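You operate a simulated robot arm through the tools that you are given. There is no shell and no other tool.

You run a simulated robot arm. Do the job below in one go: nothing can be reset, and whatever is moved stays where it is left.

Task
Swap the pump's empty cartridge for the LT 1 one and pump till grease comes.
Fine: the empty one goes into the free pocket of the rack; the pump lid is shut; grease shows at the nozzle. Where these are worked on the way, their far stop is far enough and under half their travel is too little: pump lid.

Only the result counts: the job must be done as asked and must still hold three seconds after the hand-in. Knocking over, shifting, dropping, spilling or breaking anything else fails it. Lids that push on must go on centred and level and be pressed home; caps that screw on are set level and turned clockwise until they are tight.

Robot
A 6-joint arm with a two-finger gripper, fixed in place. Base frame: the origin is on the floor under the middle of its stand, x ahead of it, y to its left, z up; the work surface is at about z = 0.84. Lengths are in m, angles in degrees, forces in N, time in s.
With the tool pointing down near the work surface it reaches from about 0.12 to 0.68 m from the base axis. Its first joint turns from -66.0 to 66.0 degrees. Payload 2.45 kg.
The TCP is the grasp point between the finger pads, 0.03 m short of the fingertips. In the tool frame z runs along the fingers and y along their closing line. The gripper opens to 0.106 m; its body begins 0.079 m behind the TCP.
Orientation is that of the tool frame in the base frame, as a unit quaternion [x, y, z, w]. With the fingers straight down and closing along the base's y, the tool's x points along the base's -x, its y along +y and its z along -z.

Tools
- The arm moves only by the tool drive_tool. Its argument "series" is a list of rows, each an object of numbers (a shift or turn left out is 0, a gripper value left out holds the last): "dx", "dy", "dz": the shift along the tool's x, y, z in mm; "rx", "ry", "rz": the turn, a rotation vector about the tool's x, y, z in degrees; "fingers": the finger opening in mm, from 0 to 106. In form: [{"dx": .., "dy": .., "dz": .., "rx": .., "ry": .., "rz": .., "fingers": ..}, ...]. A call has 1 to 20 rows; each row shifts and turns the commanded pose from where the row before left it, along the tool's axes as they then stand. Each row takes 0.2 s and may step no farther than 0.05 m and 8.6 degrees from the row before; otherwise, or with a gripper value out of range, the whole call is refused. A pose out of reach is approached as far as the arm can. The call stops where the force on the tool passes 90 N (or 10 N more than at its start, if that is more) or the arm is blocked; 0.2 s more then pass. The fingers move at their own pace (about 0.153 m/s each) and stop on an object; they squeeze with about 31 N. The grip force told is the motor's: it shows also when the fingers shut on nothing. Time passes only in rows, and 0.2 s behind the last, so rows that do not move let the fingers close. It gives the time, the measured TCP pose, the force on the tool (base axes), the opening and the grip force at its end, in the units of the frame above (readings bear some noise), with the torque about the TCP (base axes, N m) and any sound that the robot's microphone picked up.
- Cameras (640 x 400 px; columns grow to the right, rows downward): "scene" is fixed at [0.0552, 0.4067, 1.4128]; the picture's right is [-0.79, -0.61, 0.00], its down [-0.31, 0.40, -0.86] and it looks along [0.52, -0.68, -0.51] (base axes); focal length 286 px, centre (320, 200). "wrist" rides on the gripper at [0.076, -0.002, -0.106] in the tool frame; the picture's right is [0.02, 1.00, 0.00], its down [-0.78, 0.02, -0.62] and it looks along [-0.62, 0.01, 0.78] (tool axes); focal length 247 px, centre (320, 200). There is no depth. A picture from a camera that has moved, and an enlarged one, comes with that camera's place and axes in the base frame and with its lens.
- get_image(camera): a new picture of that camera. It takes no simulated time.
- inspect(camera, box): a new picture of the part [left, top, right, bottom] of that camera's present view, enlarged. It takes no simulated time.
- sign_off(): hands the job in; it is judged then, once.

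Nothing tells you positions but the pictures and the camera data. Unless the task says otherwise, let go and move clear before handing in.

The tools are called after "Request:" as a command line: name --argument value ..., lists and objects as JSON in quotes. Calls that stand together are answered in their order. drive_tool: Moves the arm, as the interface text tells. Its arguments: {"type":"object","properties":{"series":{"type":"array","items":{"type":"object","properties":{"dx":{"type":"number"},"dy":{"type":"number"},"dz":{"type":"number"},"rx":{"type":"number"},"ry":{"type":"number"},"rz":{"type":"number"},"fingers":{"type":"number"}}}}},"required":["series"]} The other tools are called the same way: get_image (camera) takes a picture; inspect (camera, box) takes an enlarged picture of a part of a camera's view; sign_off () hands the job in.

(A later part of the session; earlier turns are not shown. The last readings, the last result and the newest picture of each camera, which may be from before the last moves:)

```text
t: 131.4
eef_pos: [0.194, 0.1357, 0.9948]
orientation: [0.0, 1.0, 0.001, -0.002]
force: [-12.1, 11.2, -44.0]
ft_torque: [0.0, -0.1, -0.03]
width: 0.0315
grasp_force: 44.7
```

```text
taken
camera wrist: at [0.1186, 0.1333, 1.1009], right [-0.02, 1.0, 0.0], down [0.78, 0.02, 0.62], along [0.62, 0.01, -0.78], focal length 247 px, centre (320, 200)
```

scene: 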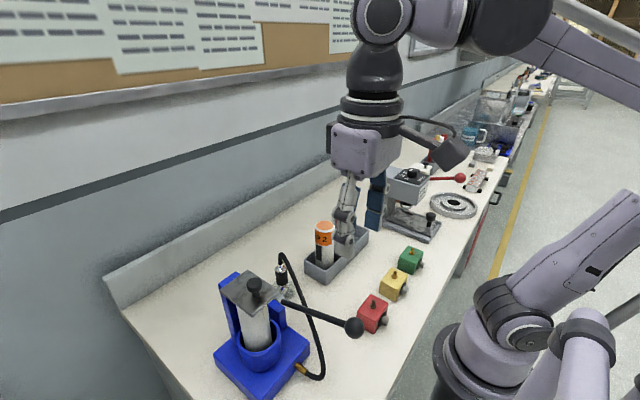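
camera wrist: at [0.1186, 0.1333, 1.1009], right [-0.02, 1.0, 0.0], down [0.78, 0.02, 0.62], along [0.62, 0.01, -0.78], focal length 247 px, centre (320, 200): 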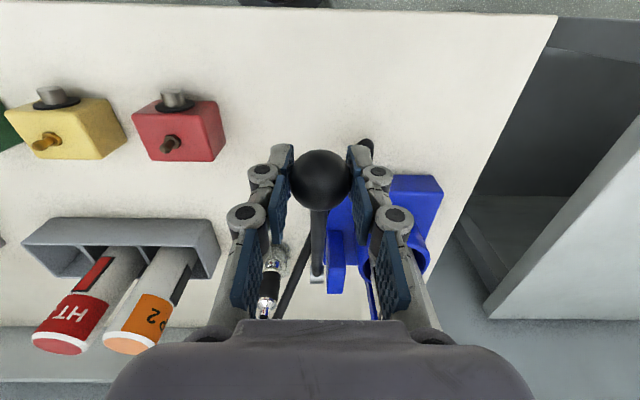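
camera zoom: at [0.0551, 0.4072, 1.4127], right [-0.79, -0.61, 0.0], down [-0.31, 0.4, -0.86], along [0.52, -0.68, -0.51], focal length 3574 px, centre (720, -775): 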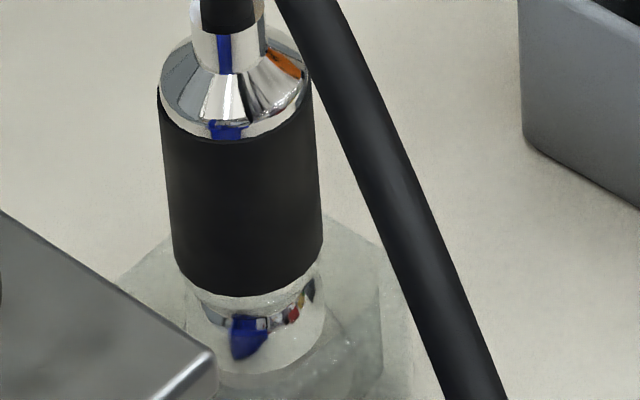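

Seven strokes so far. I'll add several more full strokes and compare the nozzle view again.

Request:
drive_tool --series '[{"dx": 3.8, "dz": 12.5}, {"dx": 3.2, "dz": 13.2}, {"dx": 2.4, "dz": 13.4}, {"dx": 1.4, "dz": 13.5}, {"dx": 0.6, "dz": 13.7}, {"dx": 0, "dz": 13.6}, {"dx": 0, "dz": 12}, {}, {}, {"dz": -12}, {"dx": 0, "dz": -13.6}, {"dx": -0.6, "dz": -13.7}, {"dx": -1.4, "dz": -13.5}, {"dx": -2.4, "dz": -13.4}, {"dx": -3.2, "dz": -13.2}, {"dx": -3.8, "dz": -12.5}, {}]'

Request:
drive_tool --series '[{"dx": 3.8, "dz": 12.5}, {"dx": 3.2, "dz": 13.2}, {"dx": 2.4, "dz": 13.4}, {"dx": 1.4, "dz": 13.5}, {"dx": 0.6, "dz": 13.7}, {"dx": 0, "dz": 13.6}, {"dx": 0, "dz": 12}, {}, {}, {"dz": -12}, {"dx": 0, "dz": -13.6}, {"dx": -0.6, "dz": -13.7}, {"dx": -1.4, "dz": -13.5}, {"dx": -2.4, "dz": -13.4}, {"dx": -3.2, "dz": -13.2}, {"dx": -3.8, "dz": -12.5}, {}]'

Request:
inspect --camera "scene" --box '[272, 262, 304, 294]'

Request:
inspect --camera "wrist" --box '[250, 230, 310, 290]'

```text
t: 135.0
eef_pos: [0.1913, 0.1355, 0.9938]
orientation: [0.001, 1.0, -0.001, -0.004]
force: [-29.0, 0.7, -35.4]
ft_torque: [0.01, 0.26, 0.01]
width: 0.0318
grasp_force: 44.8
```

```text
t: 138.6
eef_pos: [0.1898, 0.1366, 0.9948]
orientation: [0.0, 1.0, 0.0, -0.004]
force: [-29.5, 1.9, -35.2]
ft_torque: [0.0, 0.28, 0.03]
width: 0.0317
grasp_force: 45.2
```

```text
12.50 times, centred on (288, 278) of scene
camera zoom: at [0.0545, 0.407, 1.4128], right [-0.79, -0.61, 0.0], down [-0.31, 0.4, -0.86], along [0.52, -0.68, -0.51], focal length 3574 px, centre (720, -775)
```

zoom: 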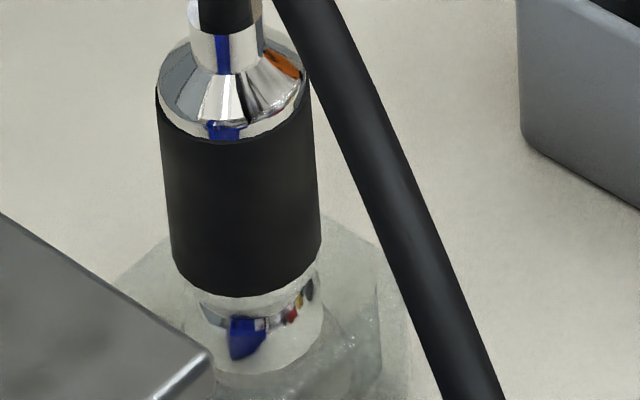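

```text
6.67 times, centred on (280, 260) of wrist
camera zoom: at [0.1166, 0.1335, 1.102], right [-0.02, 1.0, 0.0], down [0.79, 0.02, 0.61], along [0.61, 0.01, -0.79], focal length 1646 px, centre (587, -200)
```

zoom: 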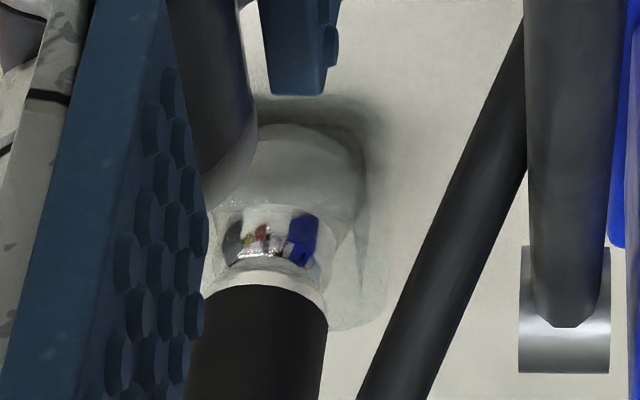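

I want a clear side view of the nozzle tip. I'll relieve the grip, let go of the lever at its upper rest, and look closer.

Request:
drive_tool --series '[{"dx": 2, "dz": 2.5}, {}, {"fingers": 45}, {"fingers": 70}, {}, {"dz": -30}, {"dz": -40}, {"dz": -40}, {}]'

Request:
get_image --camera "wrist"

Request:
inspect --camera "scene" --box '[200, 230, 400, 400]'

```text
t: 140.6
eef_pos: [0.1926, 0.1363, 1.1015]
orientation: [0.0, 1.0, 0.0, 0.0]
force: [0.8, 0.7, 0.0]
ft_torque: [0.05, 0.02, 0.01]
width: 0.0701
grasp_force: 0.1
```

```text
taken
camera wrist: at [0.1161, 0.1341, 1.2076], right [-0.02, 1.0, 0.0], down [0.78, 0.02, 0.62], along [0.62, 0.01, -0.78], focal length 247 px, centre (320, 200)
```

wrist: 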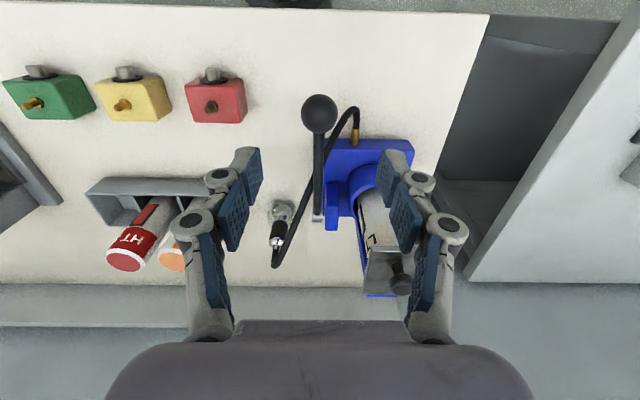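

```text
2.35 times, centred on (300, 315) of scene
camera zoom: at [0.0552, 0.4067, 1.4128], right [-0.79, -0.61, 0.0], down [-0.31, 0.4, -0.86], along [0.52, -0.68, -0.51], focal length 673 px, centre (367, -71)
```

zoom: 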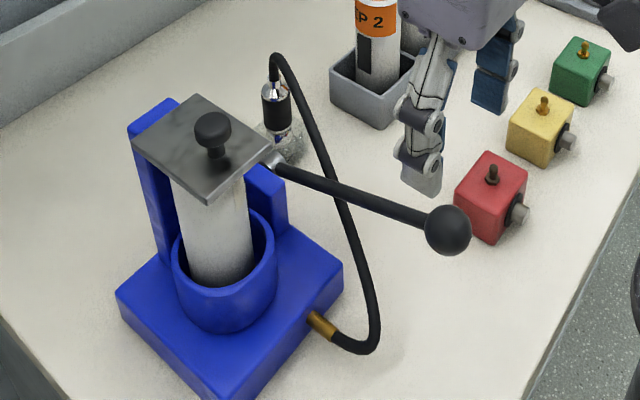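

Request:
inspect --camera "wrist" --box '[255, 190, 310, 270]'

Request:
inspect --camera "scene" --box '[265, 245, 313, 300]'

```text
5.00 times, centred on (282, 230) of wrist
camera zoom: at [0.1161, 0.1341, 1.2076], right [-0.02, 1.0, 0.0], down [0.78, 0.02, 0.62], along [0.62, 0.01, -0.78], focal length 1235 px, centre (508, 50)
```

zoom: 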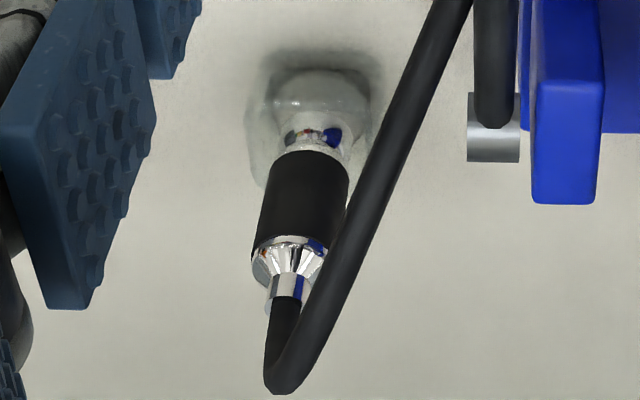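

```text
7.27 times, centred on (289, 272) of scene
camera zoom: at [0.0552, 0.4067, 1.4128], right [-0.79, -0.61, 0.0], down [-0.31, 0.4, -0.86], along [0.52, -0.68, -0.51], focal length 2079 px, centre (546, -327)
```

zoom: 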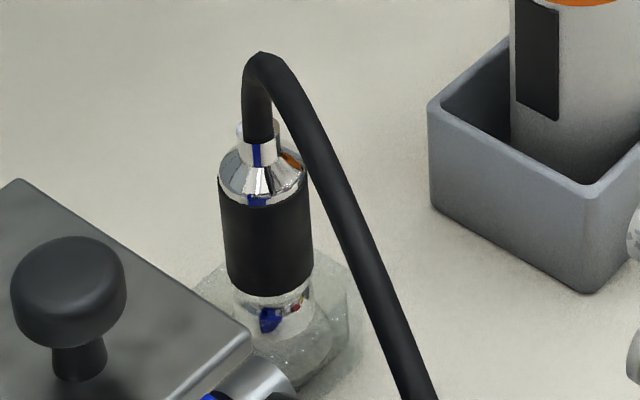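

The lever stays up at rest. I'll move the wrist camera for a flatter look at the nozzle tip from the robot's side.

Request:
drive_tool --series '[{"dx": -33, "dy": -25, "fingers": 0}, {"dx": -33, "dy": -25}, {"dx": -33, "dy": -25}, {"dx": -32, "dy": -25}, {"rz": -8}, {"rz": -8}, {"ry": -8}, {"ry": -8}, {"ry": -8}, {"ry": -8}, {"ry": -8}, {"dx": 16, "dz": 19}, {"dx": 16, "dz": 19}, {"dx": 16, "dz": 19}, {}]'

Request:
get_image --camera "wrist"

```text
t: 143.8
eef_pos: [0.3223, 0.0362, 1.028]
orientation: [-0.13, 0.931, 0.048, 0.338]
force: [0.5, -0.2, -0.2]
ft_torque: [0.0, -0.01, 0.01]
width: 0.0
grasp_force: 28.1
```

```text
taken
camera wrist: at [0.2024, -0.0005, 1.0593], right [-0.29, 0.96, -0.01], down [0.19, 0.07, 0.98], along [0.94, 0.28, -0.2], focal length 247 px, centre (320, 200)
```

wrist: 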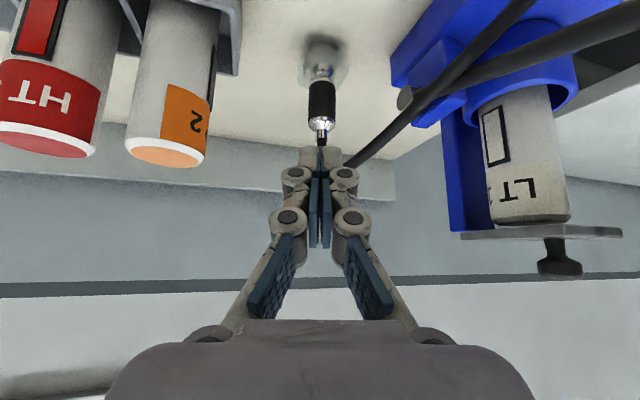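

Request:
inspect --camera "wrist" --box '[285, 20, 360, 130]'

Request:
inspect --camera "wrist" --box '[430, 60, 640, 290]'

```text
3.64 times, centred on (322, 75) of wrist
camera zoom: at [0.2024, -0.0005, 1.0593], right [-0.29, 0.96, -0.01], down [0.19, 0.07, 0.98], along [0.94, 0.28, -0.2], focal length 898 px, centre (311, 654)
```

zoom: 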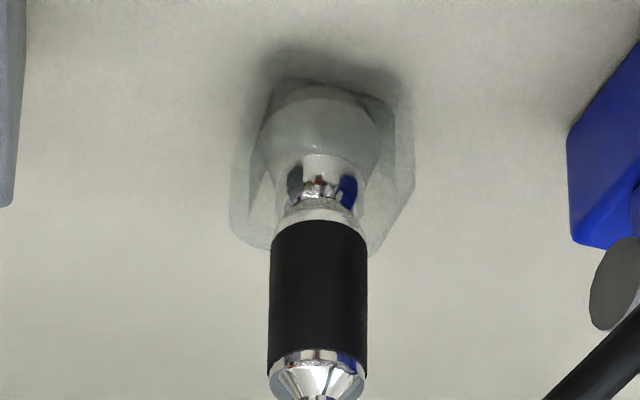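

```text
1.74 times, centred on (535, 175) of wrist
camera zoom: at [0.2024, -0.0005, 1.0593], right [-0.29, 0.96, -0.01], down [0.19, 0.07, 0.98], along [0.94, 0.28, -0.2], focal length 430 px, centre (-54, 244)
```

zoom: 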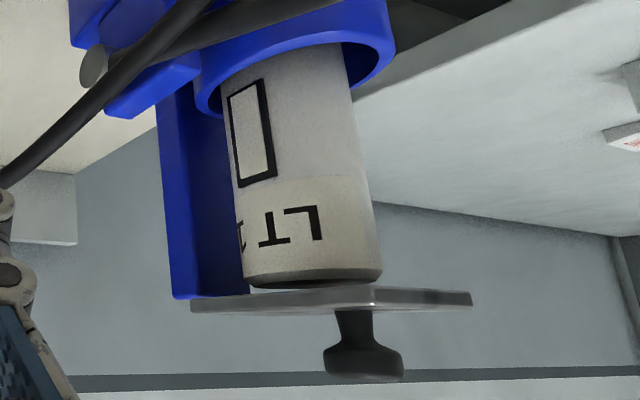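

There is an off-white rounded blob under the nozzle tip in the glass, which may be grease. I'll re-take the same crop as after the first stroke to compare, and zoom more here.

Request:
inspect --camera "scene" --box '[260, 240, 320, 300]'

Request:
inspect --camera "wrist" --box '[303, 25, 341, 75]'

```text
6.67 times, centred on (290, 270) of scene
camera zoom: at [0.0552, 0.4067, 1.4128], right [-0.79, -0.61, 0.0], down [-0.31, 0.4, -0.86], along [0.52, -0.68, -0.51], focal length 1906 px, centre (520, -267)
```

zoom: 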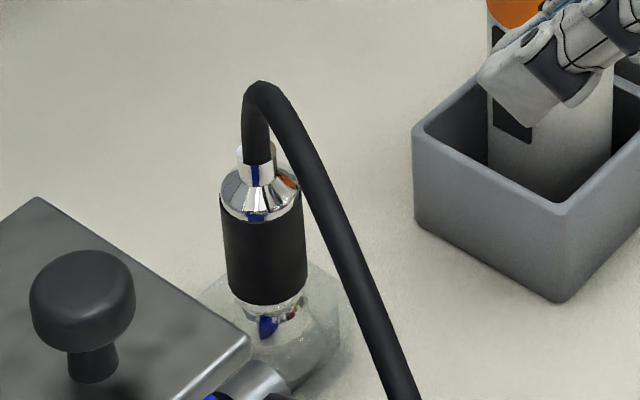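

```text
8.00 times, centred on (322, 50) of wrist
camera zoom: at [0.2024, -0.0005, 1.0593], right [-0.29, 0.96, -0.01], down [0.19, 0.07, 0.98], along [0.94, 0.28, -0.2], focal length 1976 px, centre (304, 1400)
```

zoom: 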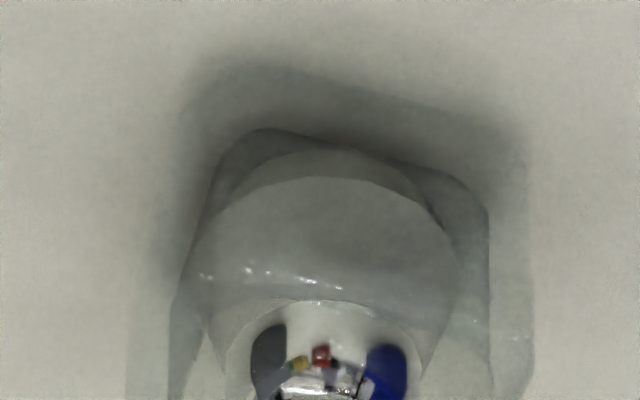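

The "blob" is only the round glass socket; no grease yet. Reviewing forces: at the top I always felt the hard stop (-45 N), but at the bottom never more than about 20 N, so my down-strokes likely stopped short. I'll go back, grip the ball with the fingertips only, and find the real lower stop.

Request:
drive_tool --series '[{"dx": -16, "dz": -19}, {"dx": -16, "dz": -19}, {"dx": -16, "dz": -19}, {"ry": 8}, {"ry": 8}, {"ry": 8}, {"ry": 8}, {"ry": 8}, {"rz": 8}, {"rz": 8}, {"dx": 33, "dy": 25, "fingers": 60}, {"dx": 33, "dy": 25}, {"dx": 33, "dy": 25}, {"dx": 32, "dy": 25}, {}, {}]'

Request:
get_image --camera "wrist"

```text
t: 147.2
eef_pos: [0.1898, 0.1353, 1.102]
orientation: [0.0, 1.0, 0.0, 0.0]
force: [-0.5, 0.0, 0.3]
ft_torque: [0.01, 0.01, 0.0]
width: 0.0602
grasp_force: 0.1
```

```text
taken
camera wrist: at [0.1149, 0.1335, 1.2081], right [-0.02, 1.0, 0.0], down [0.78, 0.02, 0.62], along [0.62, 0.01, -0.78], focal length 247 px, centre (320, 200)
```

wrist: 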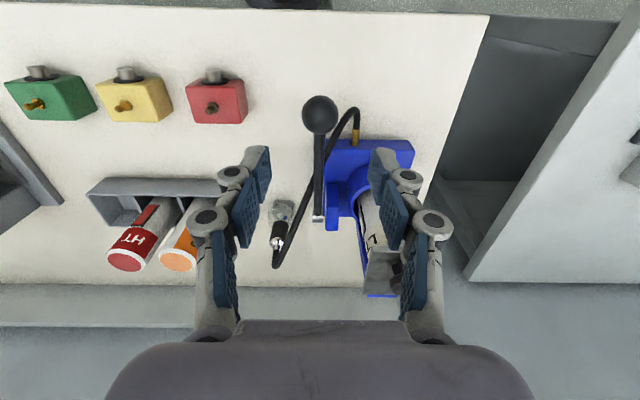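

Request:
drive_tool --series '[{"dx": -4, "dy": 0.7, "dz": 35}, {"dz": 35}, {"dz": 30}, {}, {"fingers": 20}, {}, {}, {}]'

Request:
get_image --camera "wrist"

```text
t: 149.0
eef_pos: [0.1979, 0.1351, 1.0024]
orientation: [0.001, 1.0, 0.001, 0.0]
force: [0.4, 9.5, -2.7]
ft_torque: [0.19, 0.46, -0.06]
width: 0.0321
grasp_force: 44.8
```

```text
taken
camera wrist: at [0.1226, 0.1333, 1.1084], right [-0.02, 1.0, 0.0], down [0.78, 0.02, 0.62], along [0.62, 0.01, -0.78], focal length 247 px, centre (320, 200)
```

wrist: 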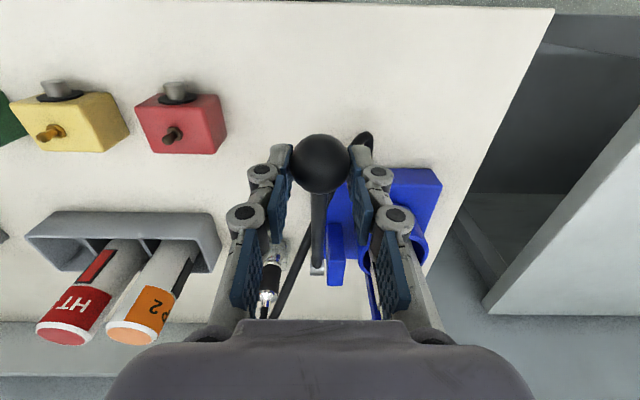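

Ball gripped near the fingertips (18 mm beyond the TCP). Going down, past the previous end point, in small steps.

Request:
drive_tool --series '[{"dx": 4.2, "dz": 12.5}, {"dx": 3.4, "dz": 13.2}, {"dx": 2.4, "dz": 13.4}, {"dx": 1.4, "dz": 13.5}, {"dx": 0.6, "dz": 13.7}, {"dx": 0, "dz": 13.6}, {"dz": 5}, {}]'

Request:
get_image --camera "wrist"

```text
t: 150.8
eef_pos: [0.1849, 0.1365, 0.9167]
orientation: [0.001, 1.0, -0.001, 0.002]
force: [18.9, -5.0, 5.4]
ft_torque: [-0.01, -0.42, -0.01]
width: 0.0317
grasp_force: 44.6
```

```text
taken
camera wrist: at [0.1089, 0.1337, 1.0226], right [-0.02, 1.0, 0.0], down [0.78, 0.02, 0.62], along [0.62, 0.01, -0.78], focal length 247 px, centre (320, 200)
```

wrist: 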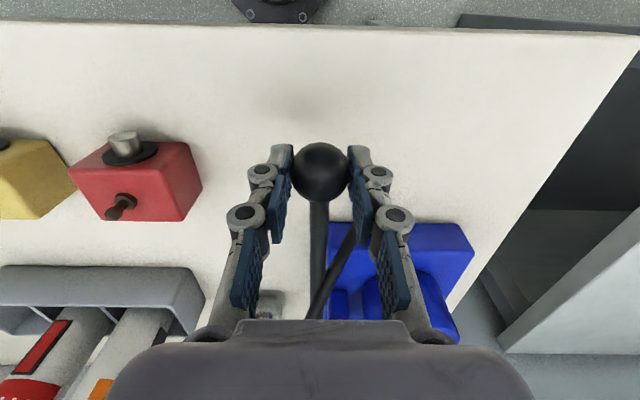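

Request:
drive_tool --series '[{"dx": -1.3, "dz": 4}, {"dx": -0.3, "dz": 4}, {"dx": -0.5, "dz": 4}, {}]'

Request:
get_image --camera "wrist"

```text
t: 151.8
eef_pos: [0.1843, 0.1351, 0.9061]
orientation: [0.001, 1.0, 0.001, -0.002]
force: [-4.9, -3.9, 20.2]
ft_torque: [-0.03, 0.3, -0.01]
width: 0.0339
grasp_force: 45.6
```

```text
taken
camera wrist: at [0.1092, 0.1335, 1.0121], right [-0.02, 1.0, 0.0], down [0.79, 0.02, 0.62], along [0.62, 0.01, -0.79], focal length 247 px, centre (320, 200)
```

wrist: 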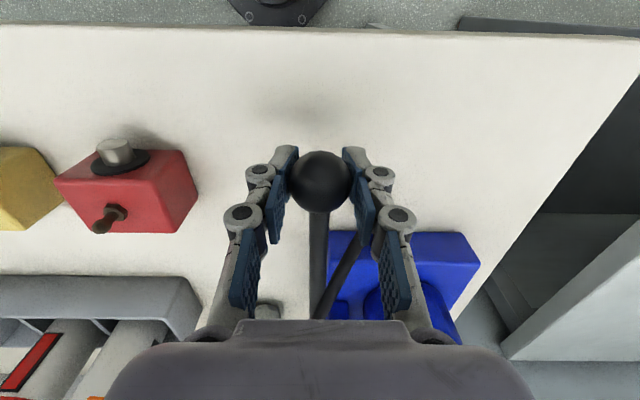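

This confirms it: the ball stops at z≈0.902 and the fingers slide over it, so the earlier strokes were full ones after all. More strokes are needed; I'll pump with quicker full cycles.

Request:
drive_tool --series '[{"dx": 0, "dz": -22}, {"dx": -1.5, "dz": -22}, {"dx": -4, "dz": -23}, {"dx": -6, "dz": -23}, {}, {"dx": 6, "dz": 23}, {"dx": 4, "dz": 23}, {"dx": 1.5, "dz": 22}, {"dx": 0, "dz": 22}, {}, {"dx": 0, "dz": -22}, {"dx": -1.5, "dz": -22}, {"dx": -4, "dz": -23}, {"dx": -6, "dz": -23}, {}, {"dx": 6, "dz": 23}, {"dx": 4, "dz": 23}, {"dx": 1.5, "dz": 22}, {"dx": 0, "dz": 22}, {}]'

Request:
inspect --camera "scene" --box '[272, 262, 304, 294]'

Request:
inspect --camera "scene" --box '[200, 240, 380, 400]'

```text
t: 156.0
eef_pos: [0.1869, 0.1378, 0.9075]
orientation: [0.0, 1.0, -0.002, 0.002]
force: [5.2, -18.3, 1.7]
ft_torque: [-0.09, 0.13, 0.17]
width: 0.0331
grasp_force: 8.8
```

```text
12.50 times, centred on (288, 278) of scene
camera zoom: at [0.0553, 0.4062, 1.413], right [-0.79, -0.61, 0.0], down [-0.31, 0.4, -0.86], along [0.52, -0.68, -0.51], focal length 3574 px, centre (720, -775)
```

zoom: 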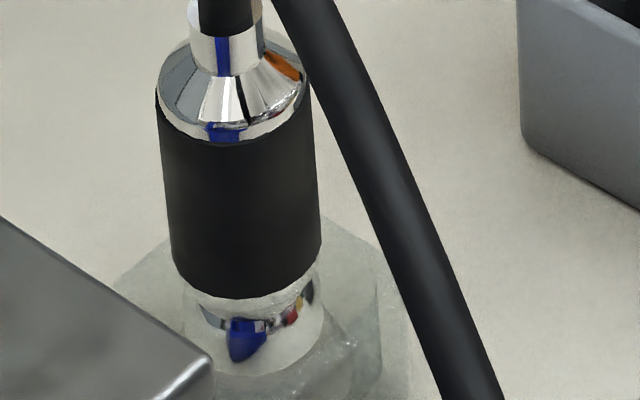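

```text
2.50 times, centred on (290, 320) of scene
camera zoom: at [0.0553, 0.4062, 1.413], right [-0.79, -0.61, 0.0], down [-0.31, 0.4, -0.86], along [0.52, -0.68, -0.51], focal length 715 px, centre (395, -100)
```

zoom: 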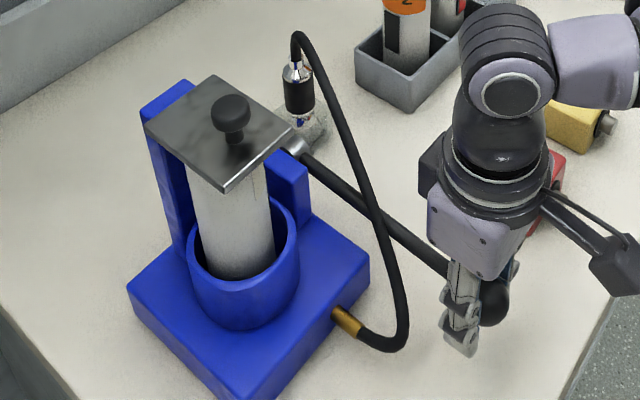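

Still no grease, though strokes are full. The lid may rest a degree or two above fully shut, so I'll press it home. First the lever goes back up and I let go of it.

Request:
drive_tool --series '[{}, {"dx": 0, "dz": -22}, {"dx": -1.5, "dz": -22}, {"dx": -4, "dz": -23}, {"dx": -6, "dz": -21}, {}, {"fingers": 45}, {"fingers": 70}, {}, {"dz": -30}, {"dz": -40}, {"dz": -40}, {}]'

Request:
inspect --camera "scene" --box '[210, 260, 300, 330]'

```text
t: 158.8
eef_pos: [0.1967, 0.1385, 1.1058]
orientation: [0.0, 1.0, 0.0, 0.0]
force: [-0.1, -0.5, 0.9]
ft_torque: [0.02, 0.02, 0.0]
width: 0.0701
grasp_force: 0.2
```

```text
5.71 times, centred on (255, 295) of scene
camera zoom: at [0.0552, 0.4067, 1.4128], right [-0.79, -0.61, 0.0], down [-0.31, 0.4, -0.86], along [0.52, -0.68, -0.51], focal length 1634 px, centre (691, -343)
```

zoom: 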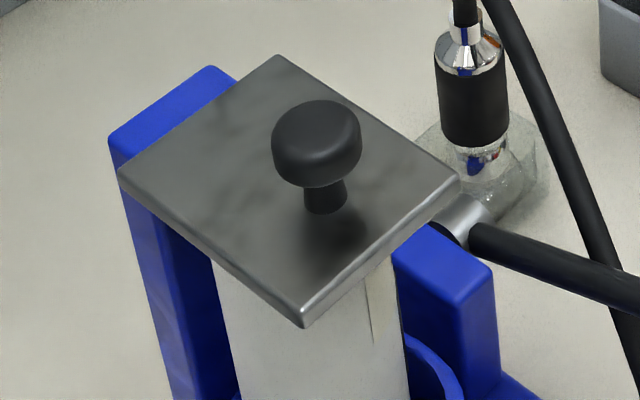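

Request:
drive_tool --series '[{"dz": -40, "fingers": 0}, {"dz": -15}, {"dx": -33, "dy": 20}, {"dx": -33, "dy": 20}, {"dx": -33, "dy": 20}, {"dx": -33, "dy": 20}, {"dz": 20}, {"dz": 20}, {}]'

Request:
get_image --camera "wrist"

```text
t: 160.8
eef_pos: [0.328, 0.2165, 1.1178]
orientation: [0.0, 1.0, 0.0, 0.001]
force: [-0.1, -0.4, -0.7]
ft_torque: [0.0, 0.0, -0.01]
width: 0.0002
grasp_force: 28.5
```

```text
taken
camera wrist: at [0.2529, 0.2136, 1.2245], right [-0.02, 1.0, 0.0], down [0.78, 0.02, 0.62], along [0.62, 0.01, -0.78], focal length 247 px, centre (320, 200)
```

wrist: 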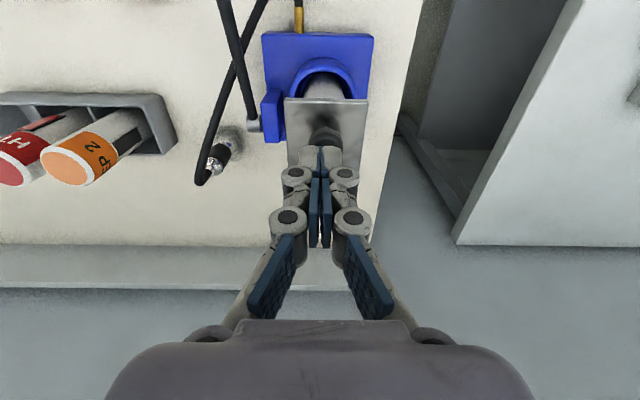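

Fingertips are above the knob; pressing down in small steps.

Request:
drive_tool --series '[{"dy": 1.5, "dz": 4}, {"dz": 2}, {"dz": 2}, {"dz": 1.5}, {}]'

```text
t: 162.0
eef_pos: [0.3287, 0.2175, 1.1104]
orientation: [0.0, 1.0, 0.0, 0.0]
force: [-0.1, 1.3, 0.1]
ft_torque: [0.02, 0.0, 0.0]
width: 0.0
grasp_force: 28.3
```

Request:
drive_tool --series '[{"dz": 1.5}, {"dz": 1.5}, {}]'

Request:
drive_tool --series '[{"dz": 1.5}, {}]'

```text
t: 162.8
eef_pos: [0.3292, 0.2187, 1.1054]
orientation: [0.0, 1.0, 0.0, 0.0]
force: [0.9, -0.2, 0.3]
ft_torque: [-0.01, 0.02, -0.01]
width: 0.0003
grasp_force: 28.3
```

```text
t: 163.4
eef_pos: [0.3288, 0.2182, 1.1057]
orientation: [0.001, 1.0, -0.001, 0.0]
force: [0.2, -0.4, -0.2]
ft_torque: [-0.01, -0.01, -0.01]
width: 0.0002
grasp_force: 29.0
```

Request:
drive_tool --series '[{"dz": 1.5}, {"dz": 1.5}, {"dz": 1.5}, {}]'

Request:
inspect --camera "scene" --box '[210, 240, 300, 330]'

```text
t: 164.4
eef_pos: [0.3289, 0.2175, 1.1044]
orientation: [0.001, 1.0, 0.001, 0.0]
force: [-2.3, 6.1, 47.2]
ft_torque: [0.2, 0.1, 0.12]
width: 0.0061
grasp_force: 28.7
```

```text
4.44 times, centred on (255, 285) of scene
camera zoom: at [0.0546, 0.4066, 1.4129], right [-0.79, -0.61, 0.0], down [-0.31, 0.4, -0.86], along [0.52, -0.68, -0.51], focal length 1271 px, centre (609, -178)
```

zoom: 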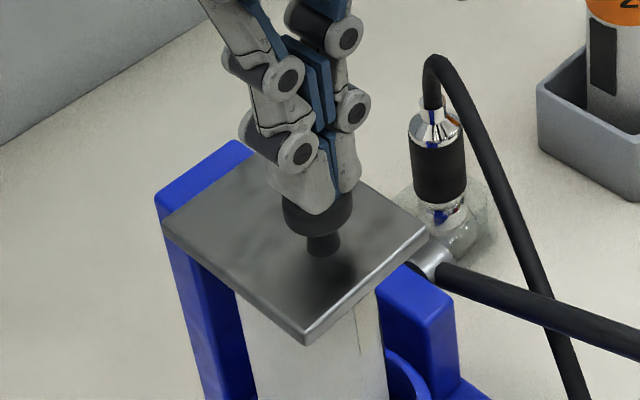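

The lid was already hard against its stop. I'll rise and compare.

Request:
drive_tool --series '[{"dz": -5}, {"dz": -30}, {"dz": -30}, {}]'

Request:
inspect --camera "scene" --box '[210, 260, 300, 330]'

Request:
get_image --camera "scene"

```text
t: 165.4
eef_pos: [0.3282, 0.2157, 1.1651]
orientation: [0.0, 1.0, -0.001, 0.0]
force: [-0.7, 0.0, 0.8]
ft_torque: [0.0, -0.02, -0.05]
width: 0.0
grasp_force: 28.7
```

```text
5.71 times, centred on (255, 295) of scene
camera zoom: at [0.0552, 0.4067, 1.4128], right [-0.79, -0.61, 0.0], down [-0.31, 0.4, -0.86], along [0.52, -0.68, -0.51], focal length 1634 px, centre (691, -343)
```

zoom: 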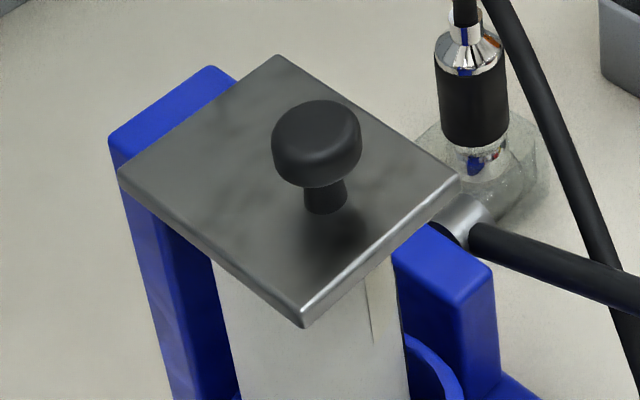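

```text
taken
```

scene: 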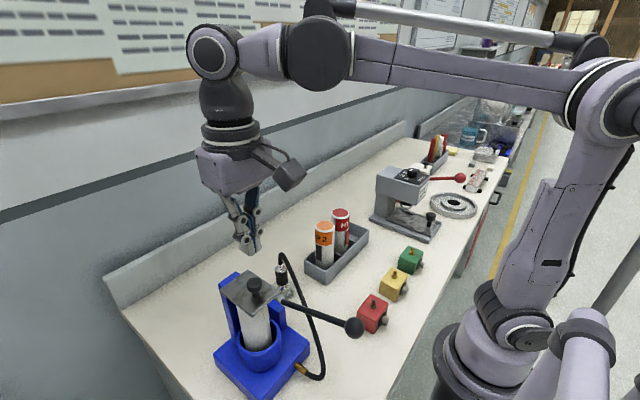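

Request:
get_image --camera "wrist"

Request:
inspect --camera "wrist" --box '[180, 100, 260, 180]'

```text
taken
camera wrist: at [0.2529, 0.2139, 1.2714], right [-0.02, 1.0, 0.0], down [0.78, 0.02, 0.62], along [0.62, 0.01, -0.78], focal length 247 px, centre (320, 200)
```

wrist: 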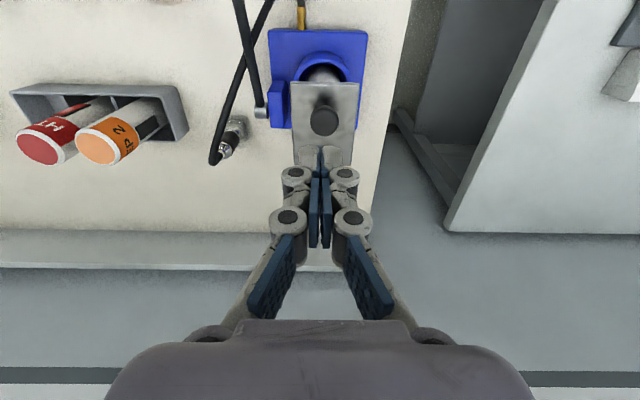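

```text
5.00 times, centred on (220, 140) of wrist
camera zoom: at [0.2529, 0.2139, 1.2714], right [-0.02, 1.0, 0.0], down [0.78, 0.02, 0.62], along [0.62, 0.01, -0.78], focal length 1235 px, centre (820, 500)
```

zoom: 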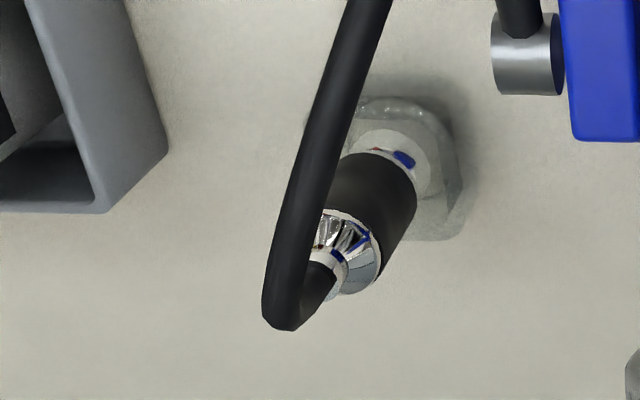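

The lid has not moved, so it was fully shut. I'll test the lever's lower end differently: pushing the ball down from above with closed fingertips, where nothing can slip.

Request:
drive_tool --series '[{"dx": 34, "dy": -20}, {"dx": 34, "dy": -20}, {"dx": 34, "dy": -20}, {"dx": 33, "dy": -20}, {"dz": 40}, {"dz": 40}, {}, {}]'

Request:
get_image --camera "wrist"

Request:
inspect --camera "scene" --box '[270, 240, 420, 370]'

```text
t: 167.2
eef_pos: [0.1946, 0.1376, 1.0857]
orientation: [0.001, 1.0, 0.0, 0.0]
force: [0.2, -0.2, -0.7]
ft_torque: [0.04, 0.0, 0.01]
width: 0.0
grasp_force: 28.2
```

```text
taken
camera wrist: at [0.119, 0.1348, 1.1911], right [-0.02, 1.0, 0.0], down [0.78, 0.02, 0.62], along [0.62, 0.01, -0.78], focal length 247 px, centre (320, 200)
```

wrist: 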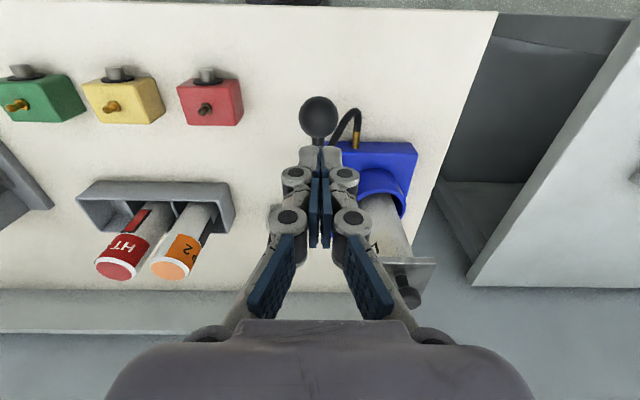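

```text
3.08 times, centred on (345, 305) of scene
camera zoom: at [0.0552, 0.4067, 1.4128], right [-0.79, -0.61, 0.0], down [-0.31, 0.4, -0.86], along [0.52, -0.68, -0.51], focal length 880 px, centre (243, -123)
```

zoom: 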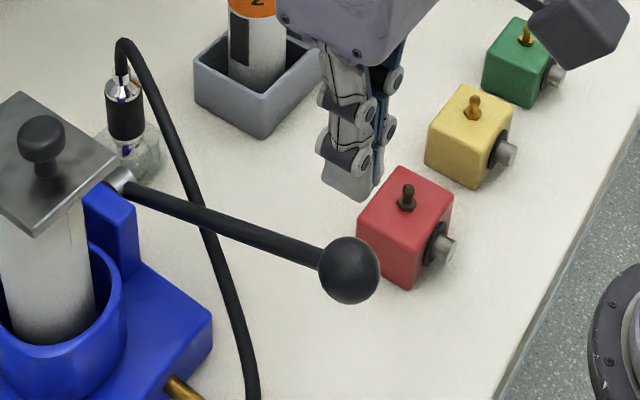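

Request:
drive_tool --series '[{"dx": 1.5, "dy": -2.5, "dz": 25}, {"dz": 20}, {"dz": 5}, {}]'

Request:
drive_tool --series '[{"dx": 4.0, "dz": 12.5}, {"dx": 3.4, "dz": 13.2}, {"dx": 2.4, "dz": 13.4}, {"dx": 1.4, "dz": 13.5}, {"dx": 0.6, "dz": 13.7}, {}]'

Request:
inspect --camera "scene" --box '[270, 240, 420, 370]'

```text
t: 168.2
eef_pos: [0.1935, 0.1358, 1.0366]
orientation: [0.0, 1.0, 0.0, 0.001]
force: [-1.3, 0.5, 0.8]
ft_torque: [0.01, 0.03, -0.01]
width: 0.0
grasp_force: 28.3
```

```text
t: 169.6
eef_pos: [0.182, 0.1368, 0.9696]
orientation: [0.0, 1.0, 0.001, 0.001]
force: [-1.2, 0.0, 2.3]
ft_torque: [0.0, 0.02, -0.02]
width: 0.0002
grasp_force: 27.9
```

```text
3.08 times, centred on (345, 305) of scene
camera zoom: at [0.0551, 0.4067, 1.4128], right [-0.79, -0.61, 0.0], down [-0.31, 0.4, -0.86], along [0.52, -0.68, -0.51], focal length 880 px, centre (243, -123)
```

zoom: 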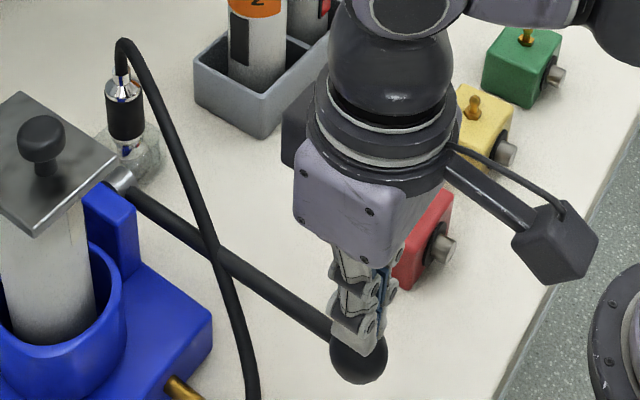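

Request:
drive_tool --series '[{"dz": 6}, {"dz": 6}, {"dz": 4}, {}]'

Request:
drive_tool --series '[{"dz": 3}, {"dz": 3}, {}]'

Request:
inspect --camera "scene" --box '[270, 240, 420, 370]'

```text
t: 170.6
eef_pos: [0.182, 0.1356, 0.9548]
orientation: [0.0, 1.0, 0.0, 0.001]
force: [-1.1, -0.4, 1.9]
ft_torque: [-0.03, 0.09, -0.03]
width: 0.006
grasp_force: 28.8
```

```text
t: 171.4
eef_pos: [0.1811, 0.1361, 0.9482]
orientation: [0.0, 1.0, 0.0, 0.001]
force: [1.9, 1.7, 4.6]
ft_torque: [0.03, -0.06, 0.03]
width: 0.006
grasp_force: 28.7
```

```text
3.08 times, centred on (345, 305) of scene
camera zoom: at [0.0552, 0.4067, 1.4128], right [-0.79, -0.61, 0.0], down [-0.31, 0.4, -0.86], along [0.52, -0.68, -0.51], focal length 880 px, centre (243, -123)
```

zoom: 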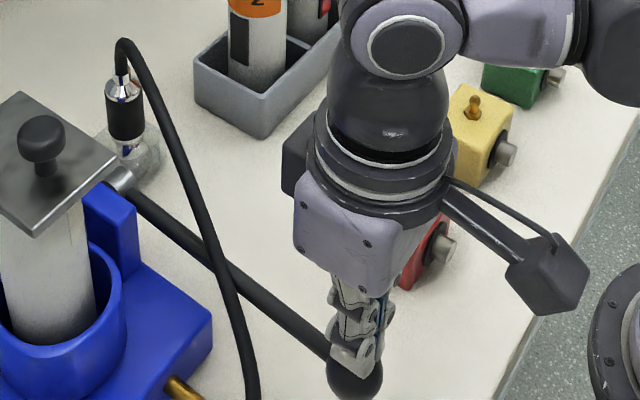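

Request:
drive_tool --series '[{"dz": 3}, {"dz": 3}, {}]'

Request:
drive_tool --series '[{"dz": 2}, {"dz": 2}, {}]'

Request:
inspect --camera "scene" --box '[270, 260, 420, 390]'

```text
t: 172.1
eef_pos: [0.1823, 0.1362, 0.9461]
orientation: [0.001, 1.0, -0.002, -0.003]
force: [-9.4, -5.4, 48.6]
ft_torque: [-0.18, 0.19, -0.03]
width: 0.006
grasp_force: 28.7
stopped in row 3: the force on the tool passed its limit at 91 N (the readings are from after the stop); the commanded pose is now the measured one
```

```text
t: 172.6
eef_pos: [0.1831, 0.1368, 0.9459]
orientation: [0.0, 1.0, -0.005, -0.009]
force: [-10.3, -6.9, 51.5]
ft_torque: [-0.19, 0.27, -0.01]
width: 0.006
grasp_force: 28.6
stopped in row 2: the force on the tool passed its limit at 95 N (the readings are from after the stop); the commanded pose is now the measured one
```

```text
3.08 times, centred on (345, 325) of scene
camera zoom: at [0.0546, 0.4063, 1.413], right [-0.79, -0.61, 0.0], down [-0.31, 0.4, -0.86], along [0.52, -0.68, -0.51], focal length 880 px, centre (243, -185)
```

zoom: 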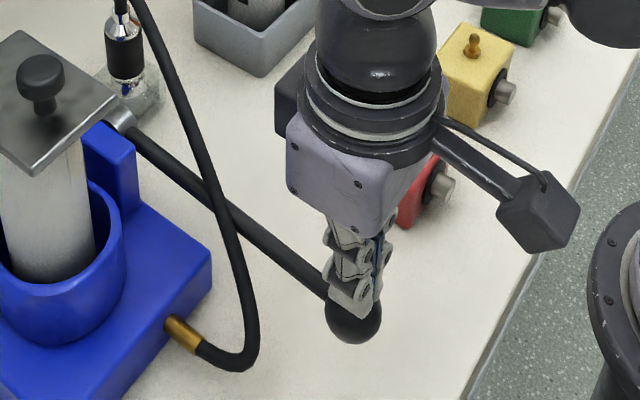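

The lower stop is hard and real (ball centre ≈0.899), so the strokes are complete. Let me look at the nozzle again closely.

Request:
drive_tool --series '[{"dz": -6}, {"dz": -25}, {"dz": -35}, {"dz": -35}, {}]'

Request:
inspect --camera "scene" --box '[272, 262, 304, 294]'

Request:
get_image --camera "wrist"

Request:
inspect --camera "scene" --box '[200, 240, 380, 400]'

```text
t: 173.8
eef_pos: [0.1838, 0.138, 1.0454]
orientation: [0.0, 1.0, -0.003, -0.007]
force: [-0.4, 0.0, 0.1]
ft_torque: [-0.02, 0.02, 0.0]
width: 0.0
grasp_force: 29.3
```

```text
12.50 times, centred on (288, 278) of scene
camera zoom: at [0.0552, 0.4067, 1.4128], right [-0.79, -0.61, 0.0], down [-0.31, 0.4, -0.86], along [0.52, -0.68, -0.51], focal length 3574 px, centre (720, -775)
```

zoom: 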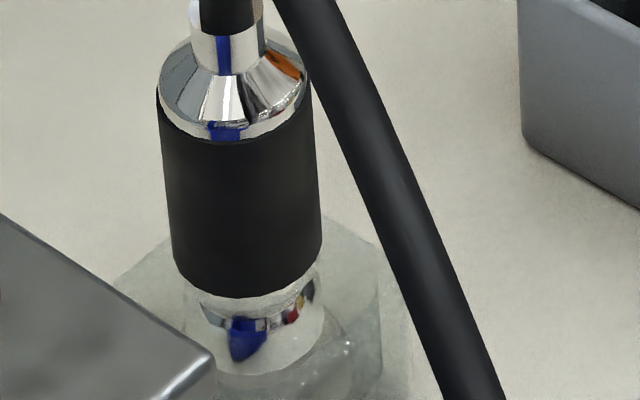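

```text
taken
camera wrist: at [0.1095, 0.1359, 1.1518], right [-0.02, 1.0, -0.01], down [0.79, 0.02, 0.61], along [0.61, 0.01, -0.79], focal length 247 px, centre (320, 200)
```

wrist: 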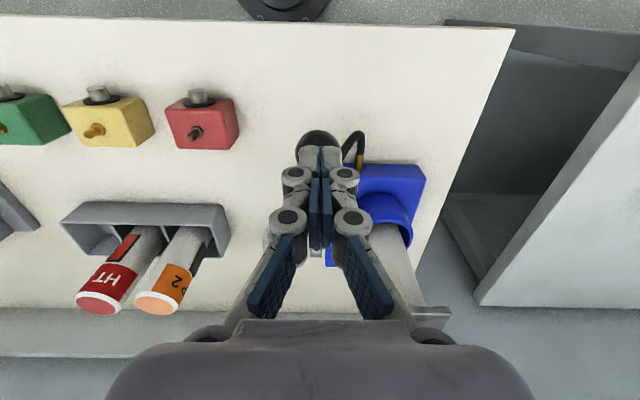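

```text
2.50 times, centred on (290, 320) of scene
camera zoom: at [0.0552, 0.4067, 1.4128], right [-0.79, -0.61, 0.0], down [-0.31, 0.4, -0.86], along [0.52, -0.68, -0.51], focal length 715 px, centre (395, -100)
```

zoom: 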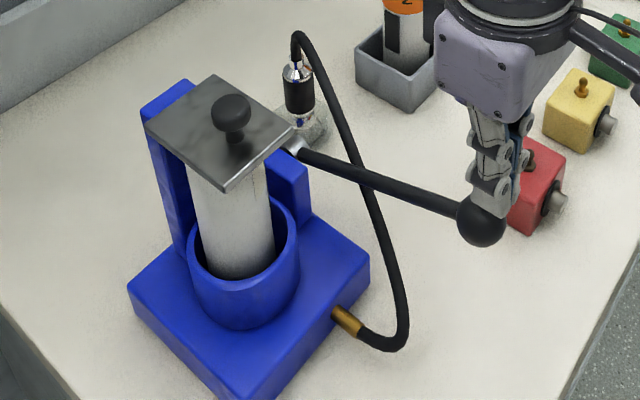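

Useful finding: the lever springs back up by itself. So I can pump simply by pushing the ball down with closed fingertips. I'll continue with repeated full push-strokes and check the nozzle after each pair.

Request:
drive_tool --series '[{"dx": -7}, {"dx": 2, "dz": 20}, {"dx": 3, "dz": 20}, {"dx": 2.5, "dz": 20}, {"dx": 1.5, "dz": 20}, {"dx": 0.5, "dz": 17}, {}, {"dx": -0.5, "dz": -17}, {"dx": -1.5, "dz": -20}, {"dx": -2.5, "dz": -20}, {"dx": -3, "dz": -20}, {"dx": -2, "dz": -20}, {}]'

Request:
inspect --camera "scene" --box '[200, 240, 380, 400]'

```text
t: 176.6
eef_pos: [0.1928, 0.1379, 1.0455]
orientation: [0.0, 1.0, -0.003, -0.008]
force: [0.7, -0.1, -0.3]
ft_torque: [-0.05, 0.0, -0.03]
width: 0.0
grasp_force: 28.2
```

```text
2.50 times, centred on (290, 320) of scene
camera zoom: at [0.0552, 0.4067, 1.4128], right [-0.79, -0.61, 0.0], down [-0.31, 0.4, -0.86], along [0.52, -0.68, -0.51], focal length 715 px, centre (395, -100)
```

zoom: 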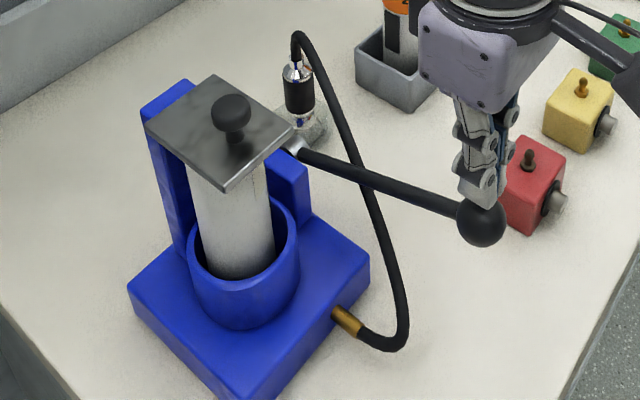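

Request:
drive_tool --series '[{"dx": 2, "dz": 20}, {"dx": 3, "dz": 20}, {"dx": 2.5, "dz": 20}, {"dx": 1.5, "dz": 20}, {"dx": 0.5, "dz": 17}, {"dx": -0.5, "dz": -17}, {"dx": -1.5, "dz": -20}, {"dx": -2.5, "dz": -20}, {"dx": -3, "dz": -20}, {"dx": -2, "dz": -20}, {"dx": 2, "dz": 20}, {"dx": 3, "dz": 20}, {"dx": 2.5, "dz": 20}, {"dx": 1.5, "dz": 20}, {"dx": 0.5, "dz": 17}, {"dx": -0.5, "dz": -17}, {"dx": -1.5, "dz": -20}, {"dx": -2.5, "dz": -20}, {"dx": -3, "dz": -20}, {"dx": -2, "dz": -20}]'

Request:
drive_tool --series '[{"dx": 2, "dz": 20}, {"dx": 3, "dz": 20}, {"dx": 2.5, "dz": 20}, {"dx": 1.5, "dz": 20}, {"dx": 0.5, "dz": 17}, {"dx": -0.5, "dz": -17}, {"dx": -1.5, "dz": -20}, {"dx": -2.5, "dz": -20}, {"dx": -3, "dz": -20}, {"dx": -2, "dz": -20}, {"dx": 2, "dz": 20}, {"dx": 3, "dz": 20}, {"dx": 2.5, "dz": 20}, {"dx": 1.5, "dz": 20}, {"dx": 0.5, "dz": 17}, {"dx": -0.5, "dz": -17}, {"dx": -1.5, "dz": -20}, {"dx": -2.5, "dz": -20}, {"dx": -3, "dz": -20}, {"dx": -2, "dz": -20}]'

Request:
inspect --camera "scene" --box '[272, 262, 304, 294]'

Request:
get_image --camera "wrist"

```text
t: 180.8
eef_pos: [0.1904, 0.1382, 1.0443]
orientation: [0.0, 1.0, -0.004, -0.008]
force: [-0.9, 0.1, -0.3]
ft_torque: [0.05, 0.01, 0.0]
width: 0.0
grasp_force: 28.7
```

```text
t: 185.0
eef_pos: [0.1925, 0.1374, 1.0438]
orientation: [0.0, 1.0, -0.003, -0.007]
force: [-0.7, -0.1, -0.1]
ft_torque: [0.03, 0.0, 0.02]
width: 0.0
grasp_force: 28.2
```

```text
12.50 times, centred on (288, 278) of scene
camera zoom: at [0.0552, 0.4067, 1.4128], right [-0.79, -0.61, 0.0], down [-0.31, 0.4, -0.86], along [0.52, -0.68, -0.51], focal length 3574 px, centre (720, -775)
```

zoom: 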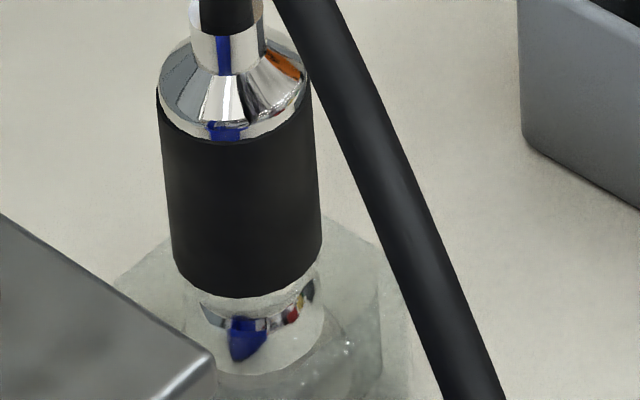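

```text
taken
camera wrist: at [0.1179, 0.1345, 1.1515], right [-0.02, 1.0, -0.01], down [0.79, 0.02, 0.61], along [0.61, 0.01, -0.79], focal length 247 px, centre (320, 200)
```

wrist: 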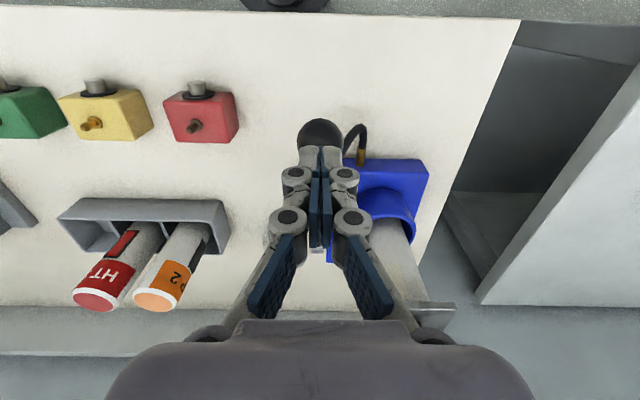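

Nineteen strokes and nothing obvious from above, but the underside of the nozzle is hidden from this camera. I'll take the low side view again.

Request:
drive_tool --series '[{"dz": -28}, {"dz": -30}, {"dx": -33, "dy": -25}, {"dx": -33, "dy": -25}, {"dx": -33, "dy": -25}, {"dx": -32, "dy": -25}, {"rz": -8}, {"rz": -8}, {"ry": -8}, {"ry": -8}, {"ry": -8}, {"ry": -8}, {"ry": -8}, {"dx": 16, "dz": 19}, {"dx": 16, "dz": 19}, {"dx": 16, "dz": 19}, {"dx": 13, "dz": 15}, {}]'

Request:
get_image --camera "wrist"

Request:
inspect --camera "wrist" --box '[290, 20, 350, 120]'

```text
t: 188.8
eef_pos: [0.3212, 0.0365, 1.0086]
orientation: [-0.131, 0.933, 0.046, 0.332]
force: [0.3, -0.2, -1.1]
ft_torque: [-0.02, 0.01, -0.03]
width: 0.0
grasp_force: 28.7
```

```text
taken
camera wrist: at [0.2018, 0.0005, 1.0425], right [-0.29, 0.96, -0.02], down [0.2, 0.08, 0.98], along [0.94, 0.28, -0.22], focal length 247 px, centre (320, 200)
```

wrist: 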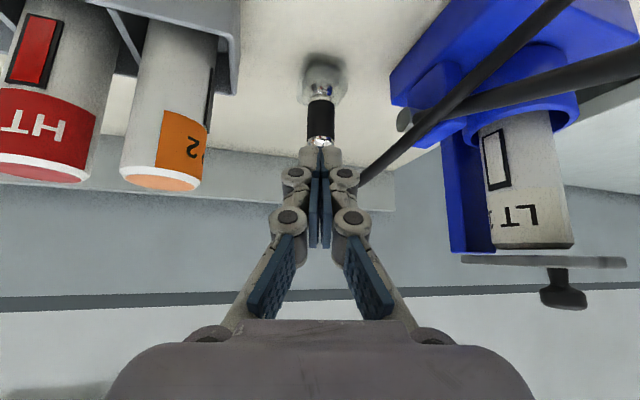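

```text
4.00 times, centred on (320, 70) of wrist
camera zoom: at [0.2018, 0.0005, 1.0425], right [-0.29, 0.96, -0.02], down [0.2, 0.08, 0.98], along [0.94, 0.28, -0.22], focal length 988 px, centre (320, 720)
```

zoom: 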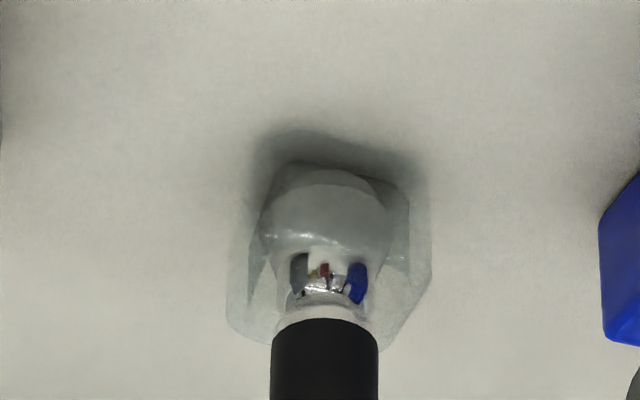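

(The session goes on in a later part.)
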